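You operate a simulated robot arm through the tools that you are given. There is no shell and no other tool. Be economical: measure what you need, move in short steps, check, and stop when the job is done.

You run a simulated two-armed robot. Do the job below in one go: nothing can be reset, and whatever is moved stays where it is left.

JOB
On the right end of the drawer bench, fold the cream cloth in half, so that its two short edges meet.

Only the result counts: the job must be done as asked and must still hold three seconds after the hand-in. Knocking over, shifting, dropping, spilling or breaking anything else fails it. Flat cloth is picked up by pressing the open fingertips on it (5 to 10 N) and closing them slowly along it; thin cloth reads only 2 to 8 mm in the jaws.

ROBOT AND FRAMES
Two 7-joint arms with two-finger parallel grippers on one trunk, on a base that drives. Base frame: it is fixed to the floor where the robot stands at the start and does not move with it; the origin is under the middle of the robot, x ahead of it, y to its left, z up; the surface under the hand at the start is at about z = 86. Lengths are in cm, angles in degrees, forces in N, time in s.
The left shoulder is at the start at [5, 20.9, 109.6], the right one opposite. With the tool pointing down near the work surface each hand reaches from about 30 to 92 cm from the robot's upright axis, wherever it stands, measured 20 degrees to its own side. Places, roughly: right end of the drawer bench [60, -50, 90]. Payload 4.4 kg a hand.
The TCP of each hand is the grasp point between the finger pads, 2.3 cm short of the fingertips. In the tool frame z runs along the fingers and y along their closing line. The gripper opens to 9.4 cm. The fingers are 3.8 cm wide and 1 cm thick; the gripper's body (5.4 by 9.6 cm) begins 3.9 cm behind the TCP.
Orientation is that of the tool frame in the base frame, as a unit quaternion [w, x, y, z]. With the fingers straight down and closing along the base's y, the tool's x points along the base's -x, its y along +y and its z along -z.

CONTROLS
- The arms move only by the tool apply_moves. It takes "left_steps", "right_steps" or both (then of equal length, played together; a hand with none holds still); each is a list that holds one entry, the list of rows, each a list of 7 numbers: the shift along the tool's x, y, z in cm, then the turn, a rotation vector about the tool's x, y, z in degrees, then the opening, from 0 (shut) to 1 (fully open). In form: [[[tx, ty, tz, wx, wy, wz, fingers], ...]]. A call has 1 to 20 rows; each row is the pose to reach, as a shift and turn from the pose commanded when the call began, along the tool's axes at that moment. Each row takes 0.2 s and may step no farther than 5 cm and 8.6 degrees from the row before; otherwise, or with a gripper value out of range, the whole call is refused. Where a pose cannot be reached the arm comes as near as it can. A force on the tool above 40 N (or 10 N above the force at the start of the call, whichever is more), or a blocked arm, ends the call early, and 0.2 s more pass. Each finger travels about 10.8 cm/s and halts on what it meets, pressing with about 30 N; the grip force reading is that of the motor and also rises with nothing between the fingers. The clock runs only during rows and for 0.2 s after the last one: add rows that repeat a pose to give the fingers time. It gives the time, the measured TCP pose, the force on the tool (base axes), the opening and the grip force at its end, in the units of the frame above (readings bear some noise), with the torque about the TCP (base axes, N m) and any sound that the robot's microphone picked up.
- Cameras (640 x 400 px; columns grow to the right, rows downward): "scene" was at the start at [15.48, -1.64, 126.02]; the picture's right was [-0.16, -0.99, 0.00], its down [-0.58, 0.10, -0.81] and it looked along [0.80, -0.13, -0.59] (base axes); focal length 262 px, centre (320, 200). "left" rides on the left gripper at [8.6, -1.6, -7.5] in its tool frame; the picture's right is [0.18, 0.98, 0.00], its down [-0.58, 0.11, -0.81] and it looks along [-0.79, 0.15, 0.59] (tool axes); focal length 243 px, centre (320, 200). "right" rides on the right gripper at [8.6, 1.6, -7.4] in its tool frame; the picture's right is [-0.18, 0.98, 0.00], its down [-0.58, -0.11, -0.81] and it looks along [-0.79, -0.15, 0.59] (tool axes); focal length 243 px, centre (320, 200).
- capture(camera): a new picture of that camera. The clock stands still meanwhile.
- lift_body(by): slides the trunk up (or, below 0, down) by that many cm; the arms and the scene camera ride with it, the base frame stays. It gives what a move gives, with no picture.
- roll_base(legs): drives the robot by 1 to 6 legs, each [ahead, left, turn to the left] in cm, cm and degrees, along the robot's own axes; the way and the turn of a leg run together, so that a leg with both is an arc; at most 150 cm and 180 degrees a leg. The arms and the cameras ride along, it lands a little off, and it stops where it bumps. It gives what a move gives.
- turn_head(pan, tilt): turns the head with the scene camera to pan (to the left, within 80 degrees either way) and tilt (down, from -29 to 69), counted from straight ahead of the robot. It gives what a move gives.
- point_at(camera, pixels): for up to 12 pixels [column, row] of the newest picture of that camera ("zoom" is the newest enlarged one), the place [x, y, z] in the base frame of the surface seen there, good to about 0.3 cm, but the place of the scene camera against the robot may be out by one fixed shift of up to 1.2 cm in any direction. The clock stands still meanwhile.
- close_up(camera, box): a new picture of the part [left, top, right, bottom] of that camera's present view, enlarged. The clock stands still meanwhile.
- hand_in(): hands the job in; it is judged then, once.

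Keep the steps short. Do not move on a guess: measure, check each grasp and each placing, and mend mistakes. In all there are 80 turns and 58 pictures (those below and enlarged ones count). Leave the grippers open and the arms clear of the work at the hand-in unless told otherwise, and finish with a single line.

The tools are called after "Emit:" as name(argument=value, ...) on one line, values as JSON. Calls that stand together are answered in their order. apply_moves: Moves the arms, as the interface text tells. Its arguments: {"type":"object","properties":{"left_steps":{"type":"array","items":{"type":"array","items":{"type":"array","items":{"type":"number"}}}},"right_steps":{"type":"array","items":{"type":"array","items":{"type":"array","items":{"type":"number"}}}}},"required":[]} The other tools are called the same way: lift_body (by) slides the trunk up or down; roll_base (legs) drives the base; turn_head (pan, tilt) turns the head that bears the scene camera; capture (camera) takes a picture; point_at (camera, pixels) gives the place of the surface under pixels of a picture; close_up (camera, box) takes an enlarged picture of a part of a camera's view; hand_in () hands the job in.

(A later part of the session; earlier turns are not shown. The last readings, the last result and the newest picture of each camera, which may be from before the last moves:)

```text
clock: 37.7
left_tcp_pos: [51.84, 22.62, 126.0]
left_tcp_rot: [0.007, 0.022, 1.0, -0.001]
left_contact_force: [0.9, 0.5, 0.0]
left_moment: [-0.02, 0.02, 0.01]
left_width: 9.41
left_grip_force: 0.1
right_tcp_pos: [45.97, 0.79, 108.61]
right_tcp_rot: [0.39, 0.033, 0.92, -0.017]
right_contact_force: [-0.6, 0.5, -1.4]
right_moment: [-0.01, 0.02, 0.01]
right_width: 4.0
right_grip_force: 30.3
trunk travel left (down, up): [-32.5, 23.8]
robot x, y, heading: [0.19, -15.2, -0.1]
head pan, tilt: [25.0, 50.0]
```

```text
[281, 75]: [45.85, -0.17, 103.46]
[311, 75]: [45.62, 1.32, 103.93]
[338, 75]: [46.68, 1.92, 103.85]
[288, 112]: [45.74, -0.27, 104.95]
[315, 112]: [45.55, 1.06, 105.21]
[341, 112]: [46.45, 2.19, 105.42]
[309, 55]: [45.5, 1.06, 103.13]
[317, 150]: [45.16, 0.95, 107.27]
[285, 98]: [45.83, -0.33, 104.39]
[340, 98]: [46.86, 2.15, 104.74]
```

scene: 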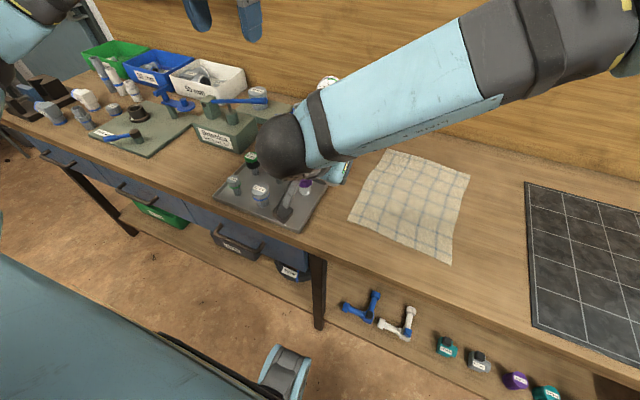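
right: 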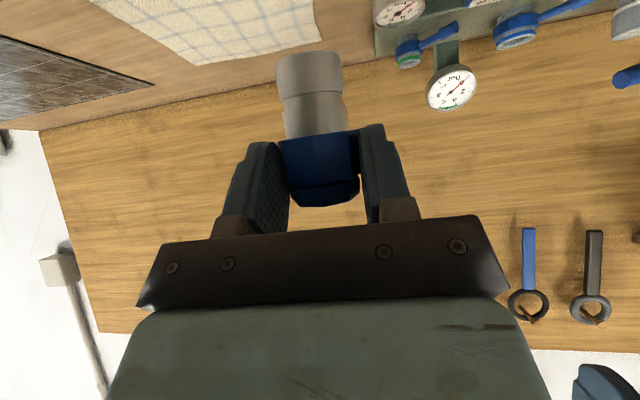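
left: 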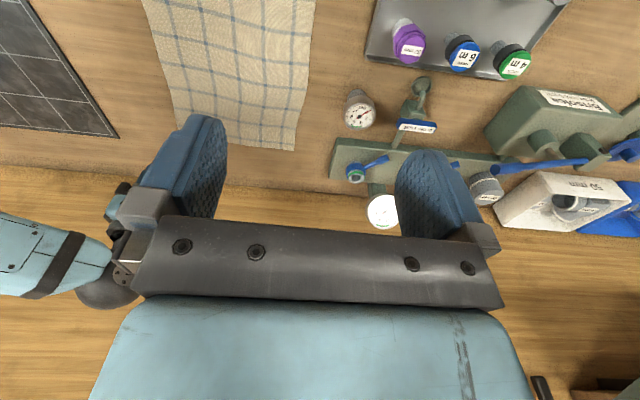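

The neck is vertical, with its end about 5.7 cm below the TCP and its centre at TCP + (1.0, 0.3). Before going over the tray I'll move the left arm further left to give room.

Emit:
apply_moves(left_steps=[[[0, 4, 0, 0, 0, 0, 1], [0, 8, 0, 0, 0, 0, 1], [0, 12, 0, 0, 0, 0, 1], [0, 16, 0, 0, 0, 0, 1], [0, 20, 0, 0, 0, 0, 1], [0, 22, 0, 0, 0, 0, 1], [0, 22, 0, 0, 0, 0, 1]]])

Emit:
apply_moves(right_steps=[[[0.1, 3.5, -0.12, 0, 0, 0, 0.25], [0.2, 7, -0.24, 0, 0, 0, 0.25], [0.27, 10.4, -0.36, 0, 0, 0, 0.25], [2.7, 10.4, 2, 0, 0, 0, 0.25], [5.2, 10.4, 4.4, 0, 0, 0, 0.25], [7.7, 10.45, 6.8, 0, 0, 0, 0.25], [10.04, 10.47, 9.1, 0, 0, 0, 0.25], [10.04, 10.47, 9.1, 0, 0, 0, 0.25]]])

Emit:
capture(camera="right")

Emit:
close_up(camera="scene", box=[205, 140, 365, 240])

```text
clock: 39.3
left_tcp_pos: [52.82, 44.49, 125.87]
left_tcp_rot: [0.007, 0.021, 1.0, -0.001]
left_contact_force: [0.3, -0.3, 0.2]
left_moment: [-0.01, 0.01, -0.03]
left_width: 9.42
left_grip_force: 0.2
right_tcp_pos: [46.04, 0.8, 108.69]
right_tcp_rot: [0.39, 0.034, 0.92, -0.017]
right_contact_force: [-0.6, -0.2, -2.0]
right_moment: [0.03, 0.02, 0.02]
right_width: 4.0
right_grip_force: 30.4
trunk travel left (down, up): [-32.5, 23.8]
robot x, y, heading: [0.19, -14.89, -0.0]
head pan, tilt: [25.0, 50.0]
```

```text
clock: 41.1
left_tcp_pos: [52.9, 44.38, 125.98]
left_tcp_rot: [0.006, 0.022, 1.0, -0.002]
left_contact_force: [0.3, 0.4, 0.3]
left_moment: [0.01, 0.02, 0.04]
left_width: 9.4
left_grip_force: 0.1
right_tcp_pos: [46.18, 11.08, 95.24]
right_tcp_rot: [0.39, 0.033, 0.92, -0.017]
right_contact_force: [0.6, -0.2, -0.5]
right_moment: [-0.01, 0.02, 0.01]
right_width: 3.99
right_grip_force: 30.1
trunk travel left (down, up): [-32.5, 23.8]
robot x, y, heading: [-0.06, -15.46, -0.1]
head pan, tilt: [25.0, 50.0]
```

```text
33 pictures are left
```

right: 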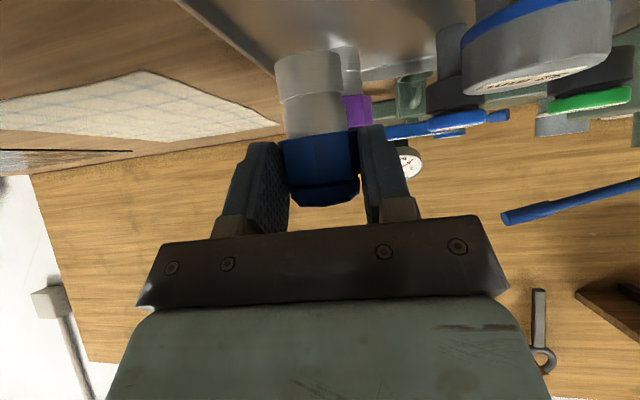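

```text
4.00 times, centred on (285, 190) of scene
```

zoom: 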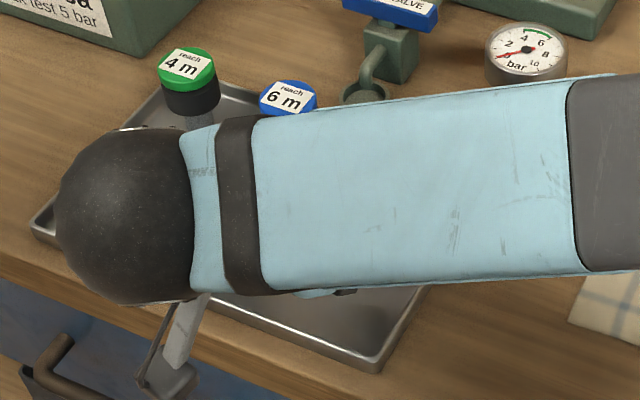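

All clear. I'll lower 2.4 cm, then seek contact in small steps.

Emit:
apply_moves(right_steps=[[[0.5, 0, 0.49, 0, 0, 0, 0.25], [1.0, 0, 0.97, 0, 0, 0, 0.25], [1.5, 0.01, 1.46, 0, 0, 0, 0.25], [1.72, 0.01, 1.67, 0, 0, 0, 0.25], [1.72, 0.01, 1.67, 0, 0, 0, 0.25]]])

```text
clock: 42.3
left_tcp_pos: [52.92, 44.55, 125.88]
left_tcp_rot: [0.005, 0.022, 1.0, -0.002]
left_contact_force: [0.3, 0.0, 0.7]
left_moment: [-0.01, 0.02, 0.0]
left_width: 9.42
left_grip_force: 0.0
right_tcp_pos: [46.35, 11.21, 92.79]
right_tcp_rot: [0.39, 0.033, 0.92, -0.017]
right_contact_force: [-0.2, 0.6, -1.8]
right_moment: [0.0, 0.0, -0.01]
right_width: 3.99
right_grip_force: 30.2
trunk travel left (down, up): [-32.5, 23.8]
robot x, y, heading: [-0.23, -14.82, -0.0]
head pan, tilt: [25.0, 50.0]
```

Emit:
apply_moves(right_steps=[[[0.14, 0, 0.14, 0, 0, 0, 0.25], [0.25, 0, 0.25, 0, 0, 0, 0.25], [0.25, 0, 0.25, 0, 0, 0, 0.25]]])

Emit:
capture(camera="right")

```text
clock: 43.1
left_tcp_pos: [52.8, 44.49, 125.94]
left_tcp_rot: [0.007, 0.021, 1.0, -0.001]
left_contact_force: [0.8, 0.1, -0.3]
left_moment: [0.02, 0.0, 0.02]
left_width: 9.42
left_grip_force: 0.0
right_tcp_pos: [46.32, 11.09, 92.33]
right_tcp_rot: [0.391, 0.034, 0.92, -0.018]
right_contact_force: [-0.3, -1.1, -1.5]
right_moment: [0.02, 0.05, -0.02]
right_width: 3.97
right_grip_force: 30.6
trunk travel left (down, up): [-32.5, 23.8]
robot x, y, heading: [-0.66, -14.81, -0.0]
head pan, tilt: [25.0, 50.0]
```

```text
31 pictures are left
```

right: 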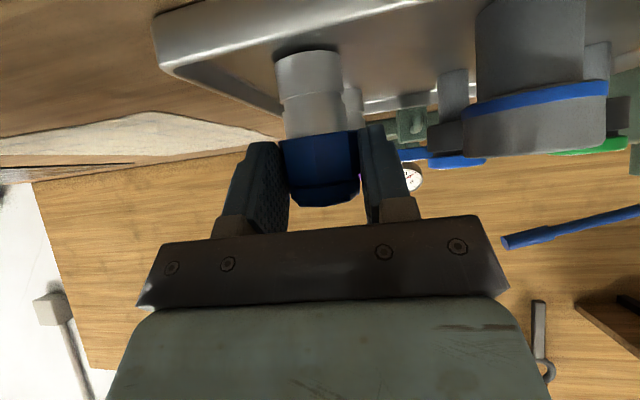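

Not touching yet. I'll go on in 0.15 cm steps.

Emit:
apply_moves(right_steps=[[[0.11, 0, 0.1, 0, 0, 0, 0.25], [0.22, 0, 0.2, 0, 0, 0, 0.25], [0.22, 0, 0.2, 0, 0, 0, 0.25]]])

```text
clock: 43.9
left_tcp_pos: [52.76, 44.47, 125.99]
left_tcp_rot: [0.007, 0.022, 1.0, -0.001]
left_contact_force: [-0.1, 0.1, 0.2]
left_moment: [-0.03, -0.03, -0.01]
left_width: 9.41
left_grip_force: 0.0
right_tcp_pos: [46.25, 11.17, 92.22]
right_tcp_rot: [0.392, 0.034, 0.919, -0.016]
right_contact_force: [3.5, 2.7, 19.1]
right_moment: [0.13, -0.75, 0.0]
right_width: 3.96
right_grip_force: 30.2
trunk travel left (down, up): [-32.5, 23.8]
robot x, y, heading: [-0.13, -15.16, -0.1]
head pan, tilt: [25.0, 50.0]
```

Contact at 19 N, with the far bottom edge touching first. I'll tip the hand about 3° to level it, ease off slightly, and open a little at a time.

Emit:
apply_moves(right_steps=[[[-0.07, 0, -0.07, 0, -3, 0, 0.25], [-0.07, 0, -0.07, 0, -3, 0, 0.25]]])

```text
clock: 44.5
left_tcp_pos: [52.73, 44.4, 125.98]
left_tcp_rot: [0.007, 0.022, 1.0, -0.001]
left_contact_force: [0.6, -0.1, 0.3]
left_moment: [0.02, 0.0, -0.01]
left_width: 9.37
left_grip_force: 0.0
right_tcp_pos: [46.23, 11.12, 92.09]
right_tcp_rot: [0.414, 0.034, 0.909, -0.019]
right_contact_force: [-4.7, 0.8, 10.2]
right_moment: [0.04, -0.1, 0.0]
right_width: 3.96
right_grip_force: 29.6
trunk travel left (down, up): [-32.5, 23.8]
robot x, y, heading: [0.01, -14.78, -0.0]
head pan, tilt: [25.0, 50.0]
```

Seated: 10 N and the moment is nearly zero. I'll open slowly now.

Emit:
apply_moves(right_steps=[[[0, 0, 0, 0, 0, 0, 0.4], [0, 0, 0, 0, 0, 0, 0.43], [0, 0, 0, 0, 0, 0, 0.46], [0, 0, 0, 0, 0, 0, 0.52], [0, 0, 0, 0, 0, 0, 0.6], [0, 0, 0, 0, 0, 0, 0.64], [0, 0, 0, 0, 0, 0, 0.64]]])

Emit:
capture(camera="right")

```text
clock: 46.1
left_tcp_pos: [52.89, 44.46, 125.97]
left_tcp_rot: [0.007, 0.022, 1.0, 0.0]
left_contact_force: [0.3, -0.8, 0.0]
left_moment: [0.01, 0.0, 0.0]
left_width: 9.41
left_grip_force: 0.1
right_tcp_pos: [46.38, 11.1, 92.02]
right_tcp_rot: [0.414, 0.034, 0.909, -0.018]
right_contact_force: [0.4, -0.2, -0.4]
right_moment: [0.01, -0.01, -0.01]
right_width: 6.04
right_grip_force: 0.1
trunk travel left (down, up): [-32.5, 23.8]
robot x, y, heading: [-0.07, -15.41, -0.3]
head pan, tilt: [25.0, 50.0]
```

```text
30 pictures are left
```

right: 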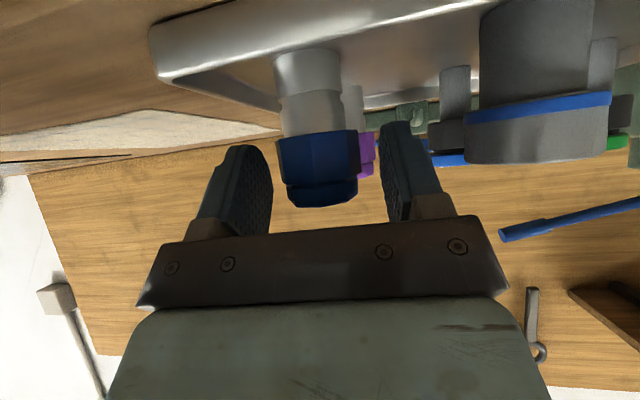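

It stands free. I'll withdraw along the fingers, back and up, then move up and to the right.

Emit:
apply_moves(right_steps=[[[0, 0, -1, 0, 0, 0, 0.64], [0, 0, -3, 0, 0, 0, 0.64], [0, 0, -6, 0, 0, 0, 0.64], [-2, 0, -9, 0, 0, 0, 0.64], [-5, 0, -12, 0, 0, 0, 0.64], [-8, -3, -14, 0, 0, 0, 0.64], [-10, -7, -16, 0, 0, 0, 1], [-11, -12, -17, 0, 0, 0, 1], [-11, -17, -17, 0, 0, 0, 1], [-11, -22, -17, 0, 0, 0, 1], [-11, -27, -17, 0, 0, 0, 1], [-11, -32, -17, 0, 0, 0, 1], [-11, -32, -17, 0, 0, 0, 1]]])

Emit:
close_up(camera="scene", box=[205, 140, 345, 240])

```text
refused: row 8 steps farther than a row can; nothing moved
```

```text
4.00 times, centred on (275, 190) of scene
```

zoom: 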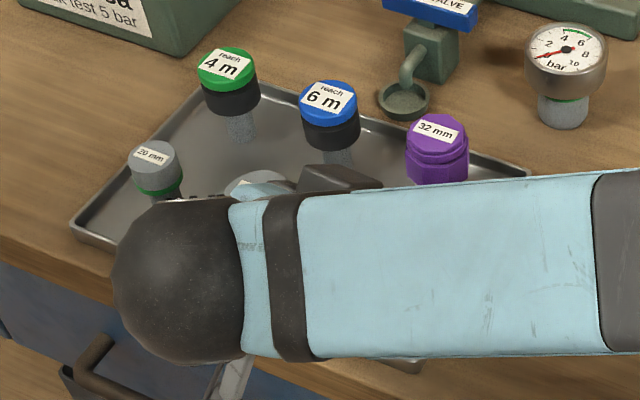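

One step was too long. I'll repeat the same withdrawal with shorter rows.

Emit:
apply_moves(right_steps=[[[0, 0, -1, 0, 0, 0, 0.64], [0, 0, -3, 0, 0, 0, 0.64], [0, 0, -6, 0, 0, 0, 0.64], [-2, 0, -9, 0, 0, 0, 0.64], [-4.5, -1, -12, 0, 0, 0, 0.64], [-7, -3, -14, 0, 0, 0, 0.64], [-9, -6, -16, 0, 0, 0, 1], [-11, -10, -17, 0, 0, 0, 1], [-11, -14, -17, 0, 0, 0, 1], [-11, -18, -17, 0, 0, 0, 1], [-11, -22, -17, 0, 0, 0, 1], [-11, -26, -17, 0, 0, 0, 1], [-11, -30, -17, 0, 0, 0, 1], [-11, -34, -17, 0, 0, 0, 1], [-11, -38, -17, 0, 0, 0, 1], [-11, -38, -17, 0, 0, 0, 1]]])

Emit:
close_up(camera="scene", box=[205, 140, 345, 240])

```text
clock: 49.5
left_tcp_pos: [52.81, 44.57, 125.85]
left_tcp_rot: [0.006, 0.021, 1.0, -0.002]
left_contact_force: [0.2, -0.8, -0.3]
left_moment: [-0.02, -0.01, -0.01]
left_width: 9.4
left_grip_force: 0.0
right_tcp_pos: [38.76, -25.02, 111.64]
right_tcp_rot: [0.415, 0.033, 0.909, -0.018]
right_contact_force: [1.0, -0.5, -0.4]
right_moment: [-0.01, 0.0, 0.02]
right_width: 9.39
right_grip_force: 0.1
right hand out of reach, approached as far as the arm can: row 15, 16
trunk travel left (down, up): [-32.5, 23.8]
robot x, y, heading: [0.23, -15.06, -0.3]
head pan, tilt: [25.0, 50.0]
```

```text
4.00 times, centred on (275, 190) of scene
```

zoom: 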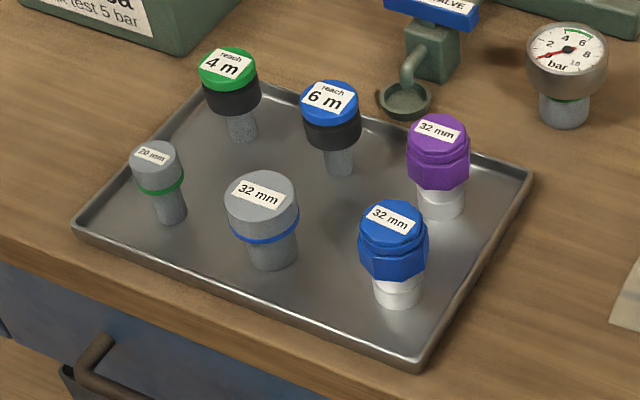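

The blue fitting stands upright again. I'll check its place and take a look at the whole scene.

Emit:
point_at(camera="zoom", pixels=[[392, 215], [397, 300], [437, 130], [265, 190]])

Emit:
turn_head(pan=0, tilt=45)

Emit:
capture(camera="scene")

```text
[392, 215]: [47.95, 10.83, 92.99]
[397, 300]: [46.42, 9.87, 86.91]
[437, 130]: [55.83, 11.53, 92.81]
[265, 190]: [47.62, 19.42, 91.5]
```

```text
clock: 50.4
left_tcp_pos: [52.84, 44.52, 125.95]
left_tcp_rot: [0.007, 0.022, 1.0, -0.001]
left_contact_force: [-0.2, 0.2, 0.0]
left_moment: [0.0, 0.0, 0.02]
left_width: 9.41
left_grip_force: 0.0
right_tcp_pos: [38.93, -25.18, 111.56]
right_tcp_rot: [0.415, 0.033, 0.909, -0.018]
right_contact_force: [0.2, 0.3, 0.3]
right_moment: [0.01, -0.03, -0.01]
right_width: 9.41
right_grip_force: 0.1
trunk travel left (down, up): [-32.5, 23.8]
robot x, y, heading: [0.15, -15.35, -0.1]
head pan, tilt: [0.0, 45.0]
```

```text
27 pictures are left
```

scene: 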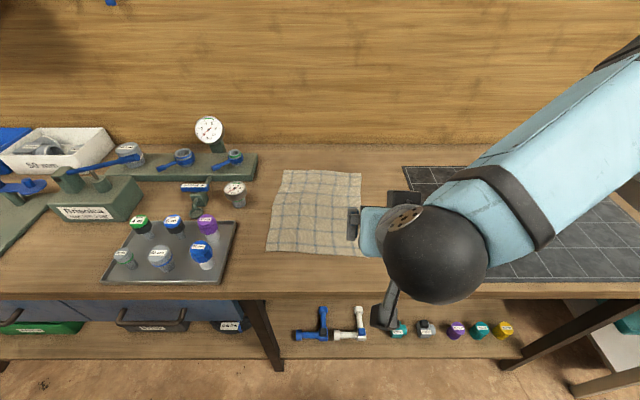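

The blue fitting's axis is at about (47.6, 10.8), within about 0.7 cm of its old place, and everything is standing. For the fold I'll keep the trunk raised so the left elbow stays high, and shift the robot 10 cm further right, away from the tray. Then I'll level the right hand.

Emit:
roll_base(legs=[[0, -10, 0]])

Emit:
apply_moves(right_steps=[[[-1.3, 0, 1.5, 0, 8.2, 0, 1], [-2.6, 0, 3, 0, 16.4, 0, 1], [-3.9, 0, 4.5, 0, 24.6, 0, 1], [-5.2, 0, 6, 0, 32.8, 0, 1], [-6.6, 0, 7.5, 0, 41, 0, 1], [-7.9, 0, 9, 0, 49, 0, 1], [-7.9, 0, 9, 0, 49, 0, 1]]])

```text
clock: 52.0
left_tcp_pos: [52.92, 34.34, 125.87]
left_tcp_rot: [0.006, 0.022, 1.0, -0.001]
left_contact_force: [0.3, -0.3, 0.5]
left_moment: [0.06, 0.02, 0.0]
left_width: 9.4
left_grip_force: 0.0
right_tcp_pos: [38.88, -35.31, 111.68]
right_tcp_rot: [0.414, 0.034, 0.91, -0.019]
right_contact_force: [-0.2, 0.7, -0.2]
right_moment: [0.01, 0.0, 0.0]
right_width: 9.39
right_grip_force: 0.0
trunk travel left (down, up): [-32.5, 23.8]
robot x, y, heading: [-0.07, -25.58, 0.1]
head pan, tilt: [0.0, 45.0]
```

```text
clock: 53.6
left_tcp_pos: [52.81, 34.26, 125.93]
left_tcp_rot: [0.007, 0.023, 1.0, -0.002]
left_contact_force: [-0.2, 0.6, -0.3]
left_moment: [0.0, -0.03, -0.01]
left_width: 9.4
left_grip_force: 0.0
right_tcp_pos: [50.71, -36.29, 111.66]
right_tcp_rot: [-0.001, 0.037, 0.999, -0.002]
right_contact_force: [0.1, 0.3, 0.9]
right_moment: [0.0, -0.01, 0.0]
right_width: 9.4
right_grip_force: 0.0
trunk travel left (down, up): [-32.5, 23.8]
robot x, y, heading: [-0.01, -25.17, -0.3]
head pan, tilt: [0.0, 45.0]
```

Now I'll bring both hands over the cloth with closing lines along x. The left travels high and only comes down once it's over the cloth.

Emit:
apply_moves(left_steps=[[[-1.2, -4.4, 0, 0, 0, 6.3, 1], [-2.4, -8.8, 0, 0, 0, 12.6, 1], [-3.6, -13.2, 0, 0, 0, 18.9, 1], [-4.8, -17.6, 0, 0, 0, 25.2, 1], [-6, -22, 0, 0, 0, 31.5, 1], [-7.5, -26.4, 0, 0, 0, 37.8, 1], [-9, -30.8, 0, 0, 0, 44.1, 1], [-10.5, -35.2, 0, 0, 0, 50.4, 1], [-12.5, -39.5, 0, 0, 0, 56.7, 1], [-14.5, -39.9, 4, 0, 0, 63, 1], [-16.5, -39.9, 8.4, 0, 0, 69.3, 1], [-18.5, -39.9, 12.8, 0, 0, 75.6, 1], [-20, -39.9, 17.4, 0, 0, 81.9, 1], [-21.1, -39.9, 22, 0, 0, 87.4, 1], [-21.1, -39.9, 22, 0, 0, 87.4, 1]]], right_steps=[[[-1.5, 0.8, 0.5, 0, 0, 6.6, 1], [-3, 1.6, 1, 0, 0, 13.2, 1], [-4.5, 2.4, 1.5, 0, 0, 19.8, 1], [-6, 3.2, 2, 0, 0, 26.4, 1], [-7.5, 4, 2.5, 0, 0, 33, 1], [-9, 4.8, 3, 0, 0, 39.6, 1], [-10.5, 5.6, 3.5, 0, 0, 46.2, 1], [-12, 6.4, 4, 0, 0, 52.8, 1], [-13.5, 7.2, 4.5, 0, 0, 59.4, 1], [-15, 8, 5, 0, 0, 66, 1], [-16.5, 8.8, 5.5, 0, 0, 72.6, 1], [-18, 9.6, 6.2, 0, 0, 79.2, 1], [-19.5, 10.2, 7, 0, 0, 85.8, 1], [-20.5, 10.8, 7.7, 0, 0, 85.8, 1], [-20.5, 10.8, 7.7, 0, 0, 85.8, 1]]])

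Emit:
capture(camera="scene")

Emit:
capture(camera="left")

```text
clock: 56.8
left_tcp_pos: [72.39, -6.4, 104.37]
left_tcp_rot: [0.007, 0.707, 0.707, 0.004]
left_contact_force: [-1.2, -0.3, -0.4]
left_moment: [-0.02, -0.03, 0.01]
left_width: 9.4
left_grip_force: 0.1
right_tcp_pos: [71.97, -26.91, 103.83]
right_tcp_rot: [0.002, 0.708, 0.706, -0.002]
right_contact_force: [-0.2, -0.2, -1.2]
right_moment: [0.01, -0.06, 0.05]
right_width: 9.43
right_grip_force: 0.1
trunk travel left (down, up): [-32.5, 23.8]
robot x, y, heading: [-0.25, -25.44, -0.3]
head pan, tilt: [0.0, 45.0]
```

```text
26 pictures are left
```

scene: 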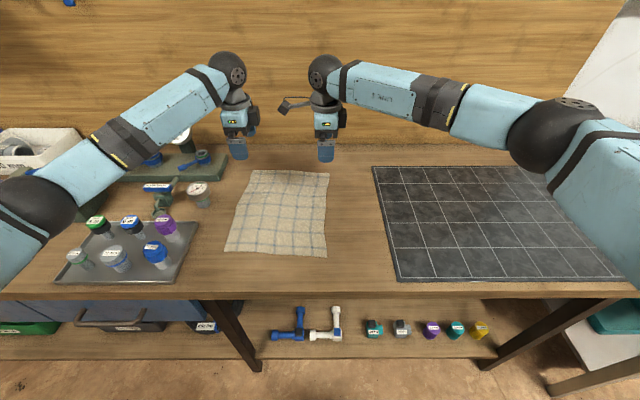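

```text
25 pictures are left
```

left: 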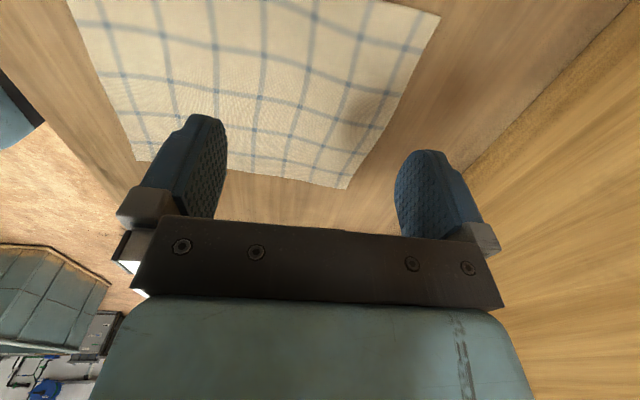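

The elbow is now well to the left of the bottles. I'll measure its height and the far edge of the cloth.

Emit:
point_at(camera="scene", pixels=[[40, 205], [80, 170], [60, 235]])

Emit:
point_at(camera="left", pixels=[[437, 17], [418, 60], [398, 100], [370, 150], [344, 186], [270, 178], [137, 158]])

```text
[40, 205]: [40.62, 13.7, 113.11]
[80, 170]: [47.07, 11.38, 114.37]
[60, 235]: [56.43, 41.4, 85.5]
```

```text
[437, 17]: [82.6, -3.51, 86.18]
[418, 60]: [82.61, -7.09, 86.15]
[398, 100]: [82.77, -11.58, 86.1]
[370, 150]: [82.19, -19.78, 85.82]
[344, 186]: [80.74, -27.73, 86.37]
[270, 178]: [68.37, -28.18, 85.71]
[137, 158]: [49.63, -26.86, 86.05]
```

The elbow could still come low near the tray once the hand goes down. For margin I'll raise the trunk another 6 cm and shift 7 cm further right.

Emit:
lift_body(by=6)

Emit:
roll_base(legs=[[0, -7, 0]])

```text
clock: 57.8
left_tcp_pos: [72.38, -6.52, 110.4]
left_tcp_rot: [0.005, 0.707, 0.707, 0.004]
left_contact_force: [0.8, -0.7, -0.9]
left_moment: [-0.01, -0.01, -0.03]
left_width: 9.39
left_grip_force: 0.0
right_tcp_pos: [72.04, -26.9, 109.76]
right_tcp_rot: [0.002, 0.708, 0.706, -0.002]
right_contact_force: [-0.8, -0.4, 0.1]
right_moment: [0.0, 0.0, 0.01]
right_width: 9.38
right_grip_force: 0.0
trunk travel left (down, up): [-38.5, 17.8]
robot x, y, heading: [-0.39, -25.27, -0.4]
head pan, tilt: [0.0, 45.0]
```

```text
clock: 59.1
left_tcp_pos: [72.43, -13.56, 110.48]
left_tcp_rot: [0.005, 0.707, 0.707, 0.004]
left_contact_force: [-0.1, -0.3, -0.6]
left_moment: [-0.02, 0.01, -0.02]
left_width: 9.41
left_grip_force: 0.0
right_tcp_pos: [72.06, -34.11, 109.8]
right_tcp_rot: [0.003, 0.709, 0.706, -0.002]
right_contact_force: [0.1, 0.6, -0.7]
right_moment: [-0.01, 0.02, 0.03]
right_width: 9.39
right_grip_force: 0.0
trunk travel left (down, up): [-38.5, 17.8]
robot x, y, heading: [-0.21, -32.59, -0.3]
head pan, tilt: [0.0, 45.0]
```

Now I'll move above the corners: left (79.2, -6) and right (77.9, -25), down to z ≈ 96, then check the elbow.

Emit:
apply_moves(left_steps=[[[2, 1.7, 3, 0, 0, 0, 0.8], [4, 3.4, 6, 0, 0, 0, 0.6], [6, 5.1, 9, 0, 0, 0, 0.37], [7.5, 6.8, 12, 0, 0, 0, 0.37], [7.5, 6.8, 14.5, 0, 0, 0, 0.37], [7.5, 6.8, 14.5, 0, 0, 0, 0.37]]], right_steps=[[[2.3, 1.5, 3, 0, 0, 0, 0.8], [4.6, 3, 6, 0, 0, 0, 0.6], [6.9, 4.5, 9, 0, 0, 0, 0.37], [9.1, 5.8, 12, 0, 0, 0, 0.37], [9.1, 5.8, 13.8, 0, 0, 0, 0.37], [9.1, 5.8, 13.8, 0, 0, 0, 0.37]]])

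Emit:
turn_head(pan=12, tilt=45)

Emit:
capture(camera="scene")

```text
clock: 60.5
left_tcp_pos: [79.33, -6.1, 95.98]
left_tcp_rot: [0.005, 0.707, 0.707, 0.004]
left_contact_force: [0.4, -0.7, 0.1]
left_moment: [0.02, 0.03, 0.03]
left_width: 3.45
left_grip_force: 0.1
right_tcp_pos: [76.74, -25.88, 96.47]
right_tcp_rot: [0.002, 0.709, 0.706, -0.002]
right_contact_force: [0.5, 0.2, 0.2]
right_moment: [0.02, 0.0, 0.01]
right_width: 3.48
right_grip_force: 0.1
right hand out of reach, approached as far as the arm can: row 4, 5, 6
trunk travel left (down, up): [-38.5, 17.8]
robot x, y, heading: [-0.43, -32.11, -0.2]
head pan, tilt: [0.0, 45.0]
```

```text
clock: 61.2
left_tcp_pos: [79.36, -6.05, 96.09]
left_tcp_rot: [0.005, 0.707, 0.708, 0.004]
left_contact_force: [-0.5, 0.4, 0.0]
left_moment: [0.02, -0.02, -0.04]
left_width: 3.48
left_grip_force: 0.0
right_tcp_pos: [76.82, -25.92, 96.46]
right_tcp_rot: [0.002, 0.709, 0.706, -0.001]
right_contact_force: [-0.3, 0.9, -1.1]
right_moment: [0.01, 0.02, 0.02]
right_width: 3.49
right_grip_force: 0.1
trunk travel left (down, up): [-38.5, 17.8]
robot x, y, heading: [0.06, -32.26, -0.4]
head pan, tilt: [12.0, 45.0]
```

```text
24 pictures are left
```

scene: 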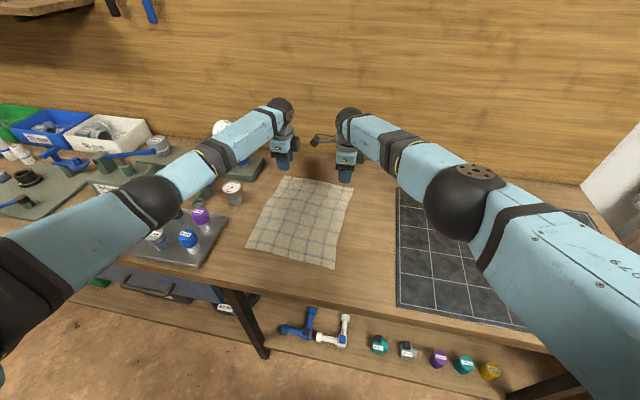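

The right hand is at its reach limit. I'll check the left elbow's height before adjusting.

Emit:
point_at(camera="scene", pixels=[[150, 195], [165, 185], [140, 200], [178, 212], [200, 218], [310, 365], [260, 300]])

```text
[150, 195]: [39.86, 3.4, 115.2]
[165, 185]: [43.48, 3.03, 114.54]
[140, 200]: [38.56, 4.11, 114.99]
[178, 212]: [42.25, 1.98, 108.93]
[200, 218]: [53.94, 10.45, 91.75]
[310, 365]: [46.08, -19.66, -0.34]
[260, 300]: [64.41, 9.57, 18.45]
```

The elbow is at y ≈ 3, clear of the tray and high (z 115). To give the right arm reach I'll pull both hands back 4 cm, then drive the base 4 cm ahead.

Emit:
apply_moves(left_steps=[[[0, -2, -1, 0, 0, 0, 0.37], [0, -4, -2, 0, 0, 0, 0.37]]], right_steps=[[[0, -2, -1, 0, 0, 0, 0.37], [0, -4, -2, 0, 0, 0, 0.37]]])

Emit:
roll_base(legs=[[4, 0, 0]])

```text
clock: 61.8
left_tcp_pos: [75.34, -5.99, 98.16]
left_tcp_rot: [0.006, 0.707, 0.707, 0.005]
left_contact_force: [-0.1, 0.3, -0.9]
left_moment: [0.03, -0.02, -0.02]
left_width: 3.47
left_grip_force: 0.0
right_tcp_pos: [72.43, -25.83, 98.53]
right_tcp_rot: [0.002, 0.708, 0.706, -0.002]
right_contact_force: [-0.7, 0.2, -0.7]
right_moment: [-0.02, -0.01, 0.02]
right_width: 3.51
right_grip_force: 0.0
trunk travel left (down, up): [-38.5, 17.8]
robot x, y, heading: [-0.03, -32.48, -0.5]
head pan, tilt: [12.0, 45.0]
```

```text
clock: 62.7
left_tcp_pos: [79.07, -6.04, 98.0]
left_tcp_rot: [0.006, 0.707, 0.707, 0.004]
left_contact_force: [-0.5, 0.8, -1.4]
left_moment: [-0.01, 0.0, -0.01]
left_width: 3.45
left_grip_force: 0.1
right_tcp_pos: [76.52, -25.91, 98.7]
right_tcp_rot: [0.002, 0.708, 0.706, -0.003]
right_contact_force: [-0.4, 0.2, 0.2]
right_moment: [0.0, -0.01, 0.0]
right_width: 3.48
right_grip_force: 0.0
trunk travel left (down, up): [-38.5, 17.8]
robot x, y, heading: [3.38, -32.16, 0.0]
head pan, tilt: [12.0, 45.0]
```

Next I'll descend to just above the cloth (TCP z ≈ 89.2).

Emit:
apply_moves(left_steps=[[[0, 0, 3, 0, 0, 0, 0.37], [0, 0.1, 6, 0, 0, 0, 0.37], [0, 0.1, 8, 0, 0, 0, 0.37], [0, 0.1, 8.8, 0, 0, 0, 0.37], [0, 0.1, 8.8, 0, 0, 0, 0.37]]], right_steps=[[[0.3, 0.5, 3, 0, 0, 0, 0.37], [0.6, 1, 6, 0, 0, 0, 0.37], [0.9, 1.3, 8.5, 0, 0, 0, 0.37], [0.9, 1.3, 9.4, 0, 0, 0, 0.37], [0.9, 1.3, 9.4, 0, 0, 0, 0.37]]])

Emit:
capture(camera="scene")

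```text
clock: 63.9
left_tcp_pos: [79.52, -5.94, 89.22]
left_tcp_rot: [0.005, 0.707, 0.707, 0.004]
left_contact_force: [-0.7, -0.1, 0.3]
left_moment: [-0.04, -0.01, 0.03]
left_width: 3.5
left_grip_force: 0.1
right_tcp_pos: [77.95, -24.89, 89.22]
right_tcp_rot: [0.003, 0.708, 0.706, -0.002]
right_contact_force: [-0.9, 0.3, 0.6]
right_moment: [0.01, 0.02, -0.03]
right_width: 3.49
right_grip_force: 0.2
trunk travel left (down, up): [-38.5, 17.8]
robot x, y, heading: [3.73, -32.25, -0.3]
head pan, tilt: [12.0, 45.0]
```

```text
23 pictures are left
```

scene: 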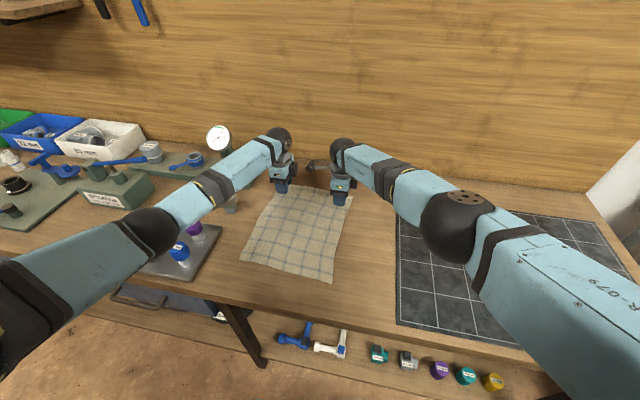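

Both arms track properly now. I'll lower them the last bit in small steps.

Emit:
apply_moves(left_steps=[[[0, 0, 0.3, 0, 0, 0, 0.37], [0, 0, 0.6, 0, 0, 0, 0.37], [0, 0, 0.75, 0, 0, 0, 0.37], [0, 0, 0.75, 0, 0, 0, 0.37]]], right_steps=[[[0, 0, 0.3, 0, 0, 0, 0.37], [0, 0, 0.6, 0, 0, 0, 0.37], [0, 0, 0.75, 0, 0, 0, 0.37], [0, 0, 0.75, 0, 0, 0, 0.37]]])

```text
clock: 64.9
left_tcp_pos: [79.55, -5.92, 88.61]
left_tcp_rot: [0.005, 0.707, 0.707, 0.005]
left_contact_force: [0.1, -0.6, 0.6]
left_moment: [-0.02, -0.03, 0.0]
left_width: 3.48
left_grip_force: 0.0
right_tcp_pos: [77.87, -24.88, 88.48]
right_tcp_rot: [0.002, 0.708, 0.706, -0.001]
right_contact_force: [-0.3, 0.2, 1.2]
right_moment: [0.04, -0.02, 0.05]
right_width: 3.48
right_grip_force: 0.1
trunk travel left (down, up): [-38.5, 17.8]
robot x, y, heading: [4.11, -32.14, -0.1]
head pan, tilt: [12.0, 45.0]
```

Emit:
apply_moves(left_steps=[[[0, 0, 0.1, 0, 0, 0, 0.37], [0, 0, 0.2, 0, 0, 0, 0.37], [0, 0, 0.2, 0, 0, 0, 0.37]]], right_steps=[[[0, 0, 0.1, 0, 0, 0, 0.37], [0, 0, 0.15, 0, 0, 0, 0.37], [0, 0, 0.15, 0, 0, 0, 0.37]]])

```text
clock: 65.7
left_tcp_pos: [79.49, -6.02, 88.42]
left_tcp_rot: [0.006, 0.707, 0.707, 0.005]
left_contact_force: [0.6, 2.8, 11.3]
left_moment: [0.25, 0.25, -0.09]
left_width: 3.42
left_grip_force: 0.1
right_tcp_pos: [77.6, -25.03, 88.52]
right_tcp_rot: [0.003, 0.709, 0.706, -0.002]
right_contact_force: [0.8, -0.1, 3.8]
right_moment: [-0.01, -0.1, 0.0]
right_width: 3.46
right_grip_force: 0.4
trunk travel left (down, up): [-38.5, 17.8]
robot x, y, heading: [4.25, -32.24, -0.7]
head pan, tilt: [12.0, 45.0]
```

Left presses with 11 N and right with 4 N. I'll add 0.05 on the right and close both slowly along the cloth.

Emit:
apply_moves(left_steps=[[[0, 0, 0, 0, 0, 0, 0.35], [0, 0, 0, 0, 0, 0, 0.32], [0, 0, 0, 0, 0, 0, 0.29], [0, 0, 0, 0, 0, 0, 0.26], [0, 0, 0, 0, 0, 0, 0.23], [0, 0, 0, 0, 0, 0, 0.2], [0, 0, 0, 0, 0, 0, 0.17], [0, 0, 0, 0, 0, 0, 0.14], [0, 0, 0, 0, 0, 0, 0.11], [0, 0, 0, 0, 0, 0, 0.08], [0, 0, 0, 0, 0, 0, 0.05], [0, 0, 0, 0, 0, 0, 0.02], [0, 0, 0, 0, 0, 0, 0], [0, 0, 0, 0, 0, 0, 0], [0, 0, 0, 0, 0, 0, 0]]], right_steps=[[[0, 0, 0.05, 0, 0, 0, 0.35], [0, 0, 0.05, 0, 0, 0, 0.32], [0, 0, 0.05, 0, 0, 0, 0.29], [0, 0, 0.05, 0, 0, 0, 0.26], [0, 0, 0.05, 0, 0, 0, 0.23], [0, 0, 0.05, 0, 0, 0, 0.2], [0, 0, 0.05, 0, 0, 0, 0.17], [0, 0, 0.05, 0, 0, 0, 0.14], [0, 0, 0.05, 0, 0, 0, 0.11], [0, 0, 0.05, 0, 0, 0, 0.08], [0, 0, 0.05, 0, 0, 0, 0.05], [0, 0, 0.05, 0, 0, 0, 0.02], [0, 0, 0.05, 0, 0, 0, 0], [0, 0, 0.05, 0, 0, 0, 0], [0, 0, 0.05, 0, 0, 0, 0]]])

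Emit:
capture(camera="left")

Emit:
capture(camera="right")

```text
clock: 68.9
left_tcp_pos: [79.42, -6.1, 88.35]
left_tcp_rot: [0.006, 0.707, 0.707, 0.005]
left_contact_force: [0.1, -2.8, 10.9]
left_moment: [0.1, 0.02, 0.02]
left_width: 0.22
left_grip_force: 30.4
right_tcp_pos: [77.58, -25.0, 88.46]
right_tcp_rot: [0.002, 0.708, 0.706, 0.0]
right_contact_force: [1.3, 3.0, 8.6]
right_moment: [0.03, -0.06, -0.03]
right_width: 0.25
right_grip_force: 29.9
trunk travel left (down, up): [-38.5, 17.8]
robot x, y, heading: [4.26, -31.87, -0.8]
head pan, tilt: [12.0, 45.0]
```

```text
22 pictures are left
```

left: 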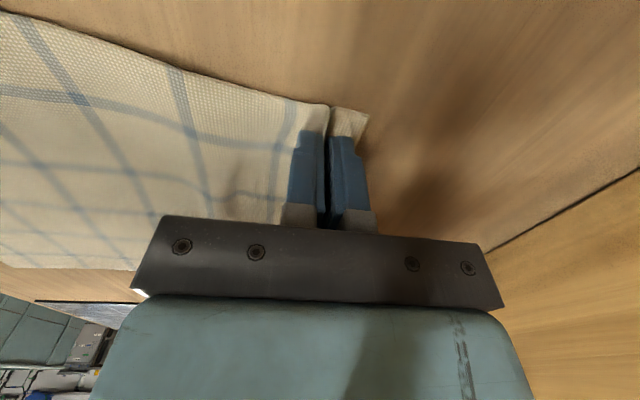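

```text
21 pictures are left
```

right: 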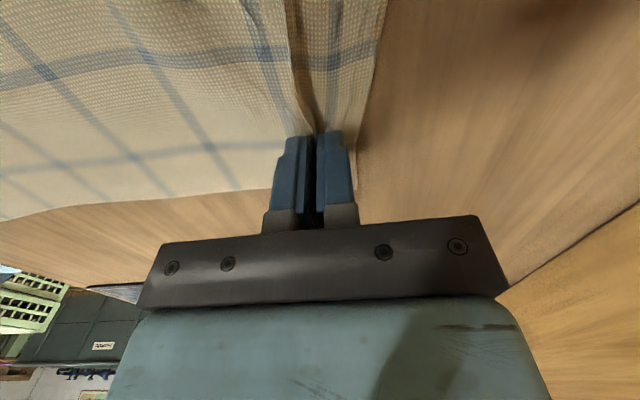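

Both grips hold cloth (2.2 and 2.5 mm), but about 1.4 cm of edge sticks out past the outer fingers, and that would tend to flop the wrong way after the fold. I'll regrip right at the edge: open, rise slightly, drive 2 cm ahead for reach, and look.

Emit:
apply_moves(left_steps=[[[0, 0, 0, 0, 0, 0, 0.15], [0, 0, 0, 0, 0, 0, 0.3], [0, 0, -0.5, 0, 0, 0, 0.4], [0, 0, -2, 0, 0, 0, 0.4], [0, 0, -3, 0, 0, 0, 0.4]]], right_steps=[[[0, 0, 0, 0, 0, 0, 0.15], [0, 0, 0, 0, 0, 0, 0.3], [0, 0, -0.5, 0, 0, 0, 0.4], [0, 0, -2, 0, 0, 0, 0.4], [0, 0, -3, 0, 0, 0, 0.4]]])

Emit:
roll_base(legs=[[2, 0, 0]])

Emit:
capture(camera="left")

Emit:
capture(camera="right")

```text
clock: 70.1
left_tcp_pos: [79.4, -6.08, 91.24]
left_tcp_rot: [0.005, 0.708, 0.707, 0.004]
left_contact_force: [0.6, -0.6, -1.0]
left_moment: [0.02, -0.01, 0.02]
left_width: 3.75
left_grip_force: 0.1
right_tcp_pos: [77.84, -24.89, 91.11]
right_tcp_rot: [0.001, 0.709, 0.705, -0.002]
right_contact_force: [-0.2, -0.1, 0.5]
right_moment: [-0.02, 0.02, -0.02]
right_width: 3.75
right_grip_force: 0.0
trunk travel left (down, up): [-38.5, 17.8]
robot x, y, heading: [3.71, -32.14, -0.3]
head pan, tilt: [12.0, 45.0]
```

```text
clock: 70.9
left_tcp_pos: [81.33, -5.98, 91.45]
left_tcp_rot: [0.006, 0.707, 0.707, 0.005]
left_contact_force: [-0.6, 0.1, 0.6]
left_moment: [0.01, -0.01, -0.01]
left_width: 3.78
left_grip_force: 0.1
right_tcp_pos: [79.69, -24.96, 91.24]
right_tcp_rot: [0.001, 0.708, 0.707, -0.002]
right_contact_force: [-0.3, 0.1, 0.1]
right_moment: [-0.02, -0.01, 0.01]
right_width: 3.74
right_grip_force: 0.1
trunk travel left (down, up): [-38.5, 17.8]
robot x, y, heading: [6.0, -32.45, -0.4]
head pan, tilt: [12.0, 45.0]
```

```text
20 pictures are left
```

left: 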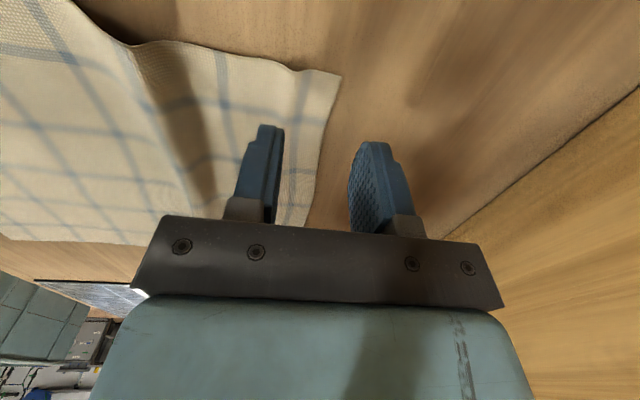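

```text
19 pictures are left
```

right: 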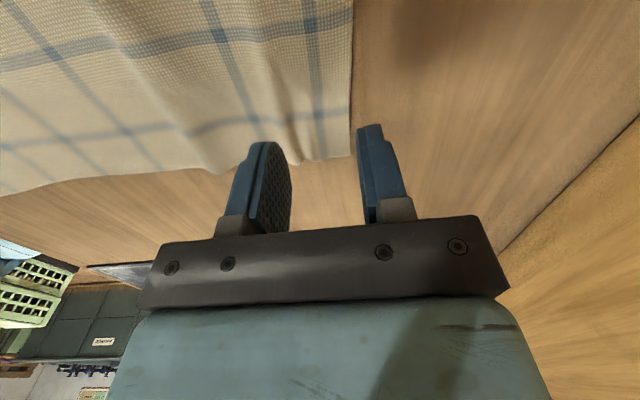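

The cloth keeps a wrinkle, so gripping at the very edge is the right choice. I'll measure where the edge is now.

Emit:
point_at(camera="left", pixels=[[338, 80], [328, 120], [320, 160], [311, 205], [175, 60], [165, 100]])

Emit:
point_at(camera="right", pixels=[[352, 20], [350, 80], [349, 130], [352, 155], [335, 158], [300, 158], [180, 172]])

```text
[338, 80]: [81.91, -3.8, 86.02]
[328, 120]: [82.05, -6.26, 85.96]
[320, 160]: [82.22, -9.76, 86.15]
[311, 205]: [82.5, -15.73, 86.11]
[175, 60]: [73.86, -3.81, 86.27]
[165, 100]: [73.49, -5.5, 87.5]
```

```text
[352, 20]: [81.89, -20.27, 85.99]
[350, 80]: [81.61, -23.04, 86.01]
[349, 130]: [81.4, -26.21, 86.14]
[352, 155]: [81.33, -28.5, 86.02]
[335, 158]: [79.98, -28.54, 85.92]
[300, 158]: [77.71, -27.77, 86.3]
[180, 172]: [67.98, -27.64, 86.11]
```

The edge is at x ≈ 82.05 on the left and 81.5 on the right. With the jaws at 2 cm I'll set the outer finger just off the edge and the inner one on the cloth, and descend.

Emit:
apply_moves(left_steps=[[[0, 0, 0.5, 0, 0, 0, 0.3], [0, 0, 1.5, 0, 0, 0, 0.22], [0, 0, 2.3, 0, 0, 0, 0.22], [0, 0, 2.75, 0, 0, 0, 0.22], [0, 0, 2.75, 0, 0, 0, 0.22]]], right_steps=[[[0, 0.6, 0.5, 0, 0, 0, 0.3], [0, 1.1, 1.5, 0, 0, 0, 0.22], [0, 1.1, 2.2, 0, 0, 0, 0.22], [0, 1.1, 2.6, 0, 0, 0, 0.22], [0, 1.1, 2.6, 0, 0, 0, 0.22]]])

Emit:
capture(camera="left")

Emit:
capture(camera="right")

```text
clock: 72.1
left_tcp_pos: [81.44, -6.06, 88.53]
left_tcp_rot: [0.005, 0.707, 0.708, 0.004]
left_contact_force: [-1.0, 0.5, 0.4]
left_moment: [-0.03, 0.04, -0.02]
left_width: 2.07
left_grip_force: 0.0
right_tcp_pos: [80.34, -25.2, 89.39]
right_tcp_rot: [0.002, 0.708, 0.706, -0.001]
right_contact_force: [0.5, -0.3, 0.3]
right_moment: [0.01, -0.01, 0.02]
right_width: 2.08
right_grip_force: 0.2
right hand out of reach, approached as far as the arm can: row 2, 3, 4, 5
trunk travel left (down, up): [-38.5, 17.8]
robot x, y, heading: [5.7, -32.21, -0.6]
head pan, tilt: [12.0, 45.0]
```

```text
18 pictures are left
```

left: 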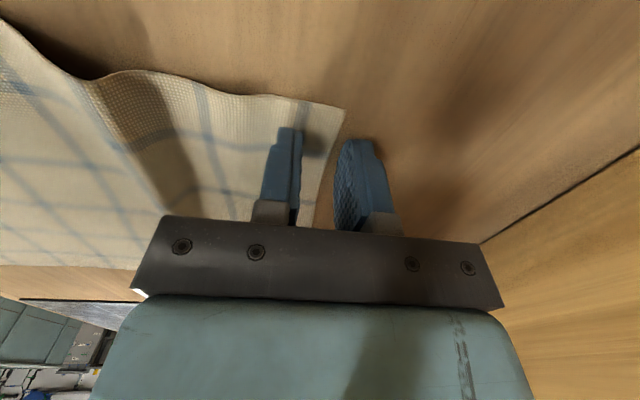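

```text
17 pictures are left
```

right: 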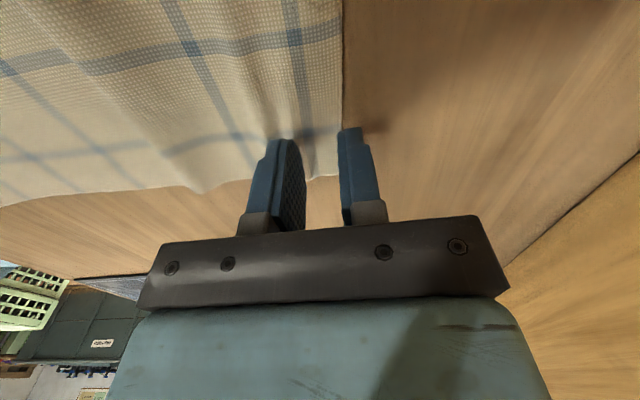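

The right arm is at its reach limit and about 0.9 cm high. I'll raise both hands 4.5 cm and lower the trunk 4.5 cm, so the hands stay put but the arms gain reach.

Emit:
apply_moves(left_steps=[[[0, 0, -2, 0, 0, 0, 0.22], [0, 0, -4.8, 0, 0, 0, 0.22], [0, 0, -4.8, 0, 0, 0, 0.22]]], right_steps=[[[0, 0, -2, 0, 0, 0, 0.22], [0, 0, -4.8, 0, 0, 0, 0.22], [0, 0, -4.8, 0, 0, 0, 0.22]]])

Emit:
lift_body(by=-4.5)

Emit:
apply_moves(right_steps=[[[0, 0.3, 0.3, 0, 0, 0, 0.22], [0, 0.5, 0.6, 0, 0, 0, 0.22], [0, 0.5, 0.6, 0, 0, 0, 0.22]]])

```text
clock: 72.9
left_tcp_pos: [81.47, -6.18, 93.3]
left_tcp_rot: [0.005, 0.707, 0.707, 0.004]
left_contact_force: [0.4, 0.1, 0.2]
left_moment: [0.0, 0.02, -0.03]
left_width: 2.07
left_grip_force: 0.0
right_tcp_pos: [80.36, -25.34, 94.16]
right_tcp_rot: [0.001, 0.708, 0.706, -0.002]
right_contact_force: [0.1, 0.2, 0.4]
right_moment: [0.01, 0.08, 0.03]
right_width: 2.05
right_grip_force: 0.1
trunk travel left (down, up): [-38.5, 17.8]
robot x, y, heading: [5.83, -32.49, -0.1]
head pan, tilt: [12.0, 45.0]
```

```text
clock: 73.7
left_tcp_pos: [81.34, -6.26, 88.81]
left_tcp_rot: [0.005, 0.707, 0.707, 0.004]
left_contact_force: [0.3, 0.9, 0.6]
left_moment: [0.01, 0.03, -0.01]
left_width: 2.07
left_grip_force: 0.0
right_tcp_pos: [80.15, -25.35, 89.66]
right_tcp_rot: [0.002, 0.707, 0.707, -0.002]
right_contact_force: [0.0, 0.5, 0.7]
right_moment: [0.0, 0.01, 0.01]
right_width: 2.06
right_grip_force: 0.1
trunk travel left (down, up): [-34.0, 22.3]
robot x, y, heading: [5.58, -32.18, -0.3]
head pan, tilt: [12.0, 45.0]
```

```text
clock: 74.5
left_tcp_pos: [81.37, -6.19, 88.83]
left_tcp_rot: [0.005, 0.707, 0.707, 0.004]
left_contact_force: [-0.6, 0.2, -0.1]
left_moment: [0.01, -0.01, 0.04]
left_width: 2.05
left_grip_force: 0.2
right_tcp_pos: [80.74, -25.4, 89.15]
right_tcp_rot: [0.002, 0.708, 0.706, -0.001]
right_contact_force: [0.2, 0.7, 0.0]
right_moment: [0.02, -0.01, 0.0]
right_width: 2.09
right_grip_force: 0.1
trunk travel left (down, up): [-34.0, 22.3]
robot x, y, heading: [5.8, -32.51, -0.2]
head pan, tilt: [12.0, 45.0]
```

Reach is fine now. I'll lower both to contact.

Emit:
apply_moves(left_steps=[[[0, 0, 0.2, 0, 0, 0, 0.22], [0, 0, 0.35, 0, 0, 0, 0.22], [0, 0, 0.45, 0, 0, 0, 0.22], [0, 0, 0.45, 0, 0, 0, 0.22]]], right_steps=[[[0, 0, 0.3, 0, 0, 0, 0.22], [0, 0, 0.6, 0, 0, 0, 0.22], [0, 0, 0.75, 0, 0, 0, 0.22], [0, 0, 0.75, 0, 0, 0, 0.22]]])

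```text
clock: 75.5
left_tcp_pos: [81.37, -6.15, 88.51]
left_tcp_rot: [0.005, 0.706, 0.708, 0.004]
left_contact_force: [0.4, 0.1, 0.0]
left_moment: [0.01, 0.02, -0.01]
left_width: 2.06
left_grip_force: 0.1
right_tcp_pos: [80.68, -25.42, 88.46]
right_tcp_rot: [0.003, 0.708, 0.707, -0.002]
right_contact_force: [-0.3, -1.4, 7.7]
right_moment: [-0.09, 0.12, 0.03]
right_width: 2.07
right_grip_force: 0.1
trunk travel left (down, up): [-34.0, 22.3]
robot x, y, heading: [5.69, -32.15, -0.3]
head pan, tilt: [12.0, 45.0]
```

Emit:
apply_moves(left_steps=[[[0, 0, 0.1, 0, 0, 0, 0.22], [0, 0, 0.2, 0, 0, 0, 0.22], [0, 0, 0.2, 0, 0, 0, 0.22]]])

```text
clock: 76.3
left_tcp_pos: [81.44, -6.25, 88.49]
left_tcp_rot: [0.007, 0.707, 0.707, 0.005]
left_contact_force: [1.0, 0.0, 10.8]
left_moment: [0.17, 0.23, 0.01]
left_width: 2.07
left_grip_force: 0.1
right_tcp_pos: [80.72, -25.49, 88.33]
right_tcp_rot: [0.002, 0.708, 0.706, -0.001]
right_contact_force: [2.1, -0.9, 4.9]
right_moment: [-0.05, 0.05, 0.02]
right_width: 1.99
right_grip_force: 0.1
trunk travel left (down, up): [-34.0, 22.3]
robot x, y, heading: [5.88, -31.94, -0.4]
head pan, tilt: [12.0, 45.0]
```

Pressing at 11 N and 5 N. I'll close slowly, with a touch more pressure on the right.

Emit:
apply_moves(left_steps=[[[0, 0, 0, 0, 0, 0, 0.2], [0, 0, 0, 0, 0, 0, 0.18], [0, 0, 0, 0, 0, 0, 0.16], [0, 0, 0, 0, 0, 0, 0.14], [0, 0, 0, 0, 0, 0, 0.12], [0, 0, 0, 0, 0, 0, 0.1], [0, 0, 0, 0, 0, 0, 0.08], [0, 0, 0, 0, 0, 0, 0.06], [0, 0, 0, 0, 0, 0, 0.04], [0, 0, 0, 0, 0, 0, 0.02], [0, 0, 0, 0, 0, 0, 0], [0, 0, 0, 0, 0, 0, 0], [0, 0, 0, 0, 0, 0, 0]]], right_steps=[[[0, 0, 0.05, 0, 0, 0, 0.2], [0, 0, 0.05, 0, 0, 0, 0.18], [0, 0, 0.05, 0, 0, 0, 0.16], [0, 0, 0.05, 0, 0, 0, 0.14], [0, 0, 0.05, 0, 0, 0, 0.12], [0, 0, 0.05, 0, 0, 0, 0.1], [0, 0, 0.05, 0, 0, 0, 0.08], [0, 0, 0.05, 0, 0, 0, 0.06], [0, 0, 0.05, 0, 0, 0, 0.04], [0, 0, 0.05, 0, 0, 0, 0.02], [0, 0, 0.05, 0, 0, 0, 0], [0, 0, 0.05, 0, 0, 0, 0], [0, 0, 0.05, 0, 0, 0, 0]]])

Emit:
capture(camera="left")

Emit:
capture(camera="right")

```text
clock: 79.1
left_tcp_pos: [81.31, -6.19, 88.53]
left_tcp_rot: [0.005, 0.707, 0.707, 0.005]
left_contact_force: [-3.5, 0.0, 15.7]
left_moment: [0.17, 0.22, 0.04]
left_width: 0.22
left_grip_force: 30.3
right_tcp_pos: [80.58, -25.52, 88.51]
right_tcp_rot: [0.001, 0.708, 0.706, 0.0]
right_contact_force: [0.0, -0.3, 0.9]
right_moment: [0.0, 0.0, 0.02]
right_width: 0.24
right_grip_force: 29.7
trunk travel left (down, up): [-34.0, 22.3]
robot x, y, heading: [5.76, -32.45, -0.2]
head pan, tilt: [12.0, 45.0]
```

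```text
16 pictures are left
```

left: 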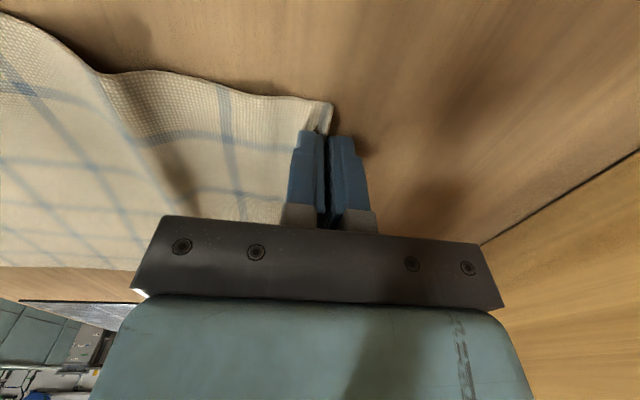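

```text
15 pictures are left
```

right: 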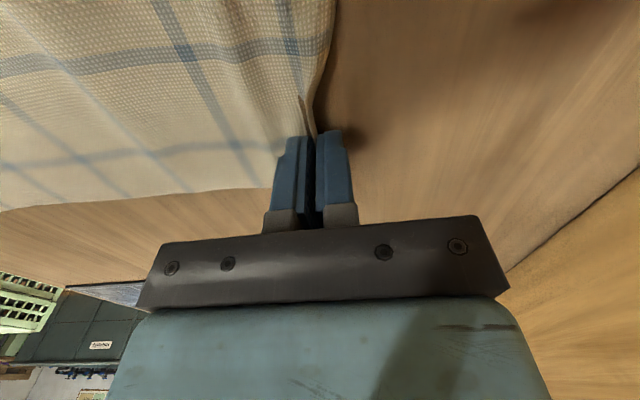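

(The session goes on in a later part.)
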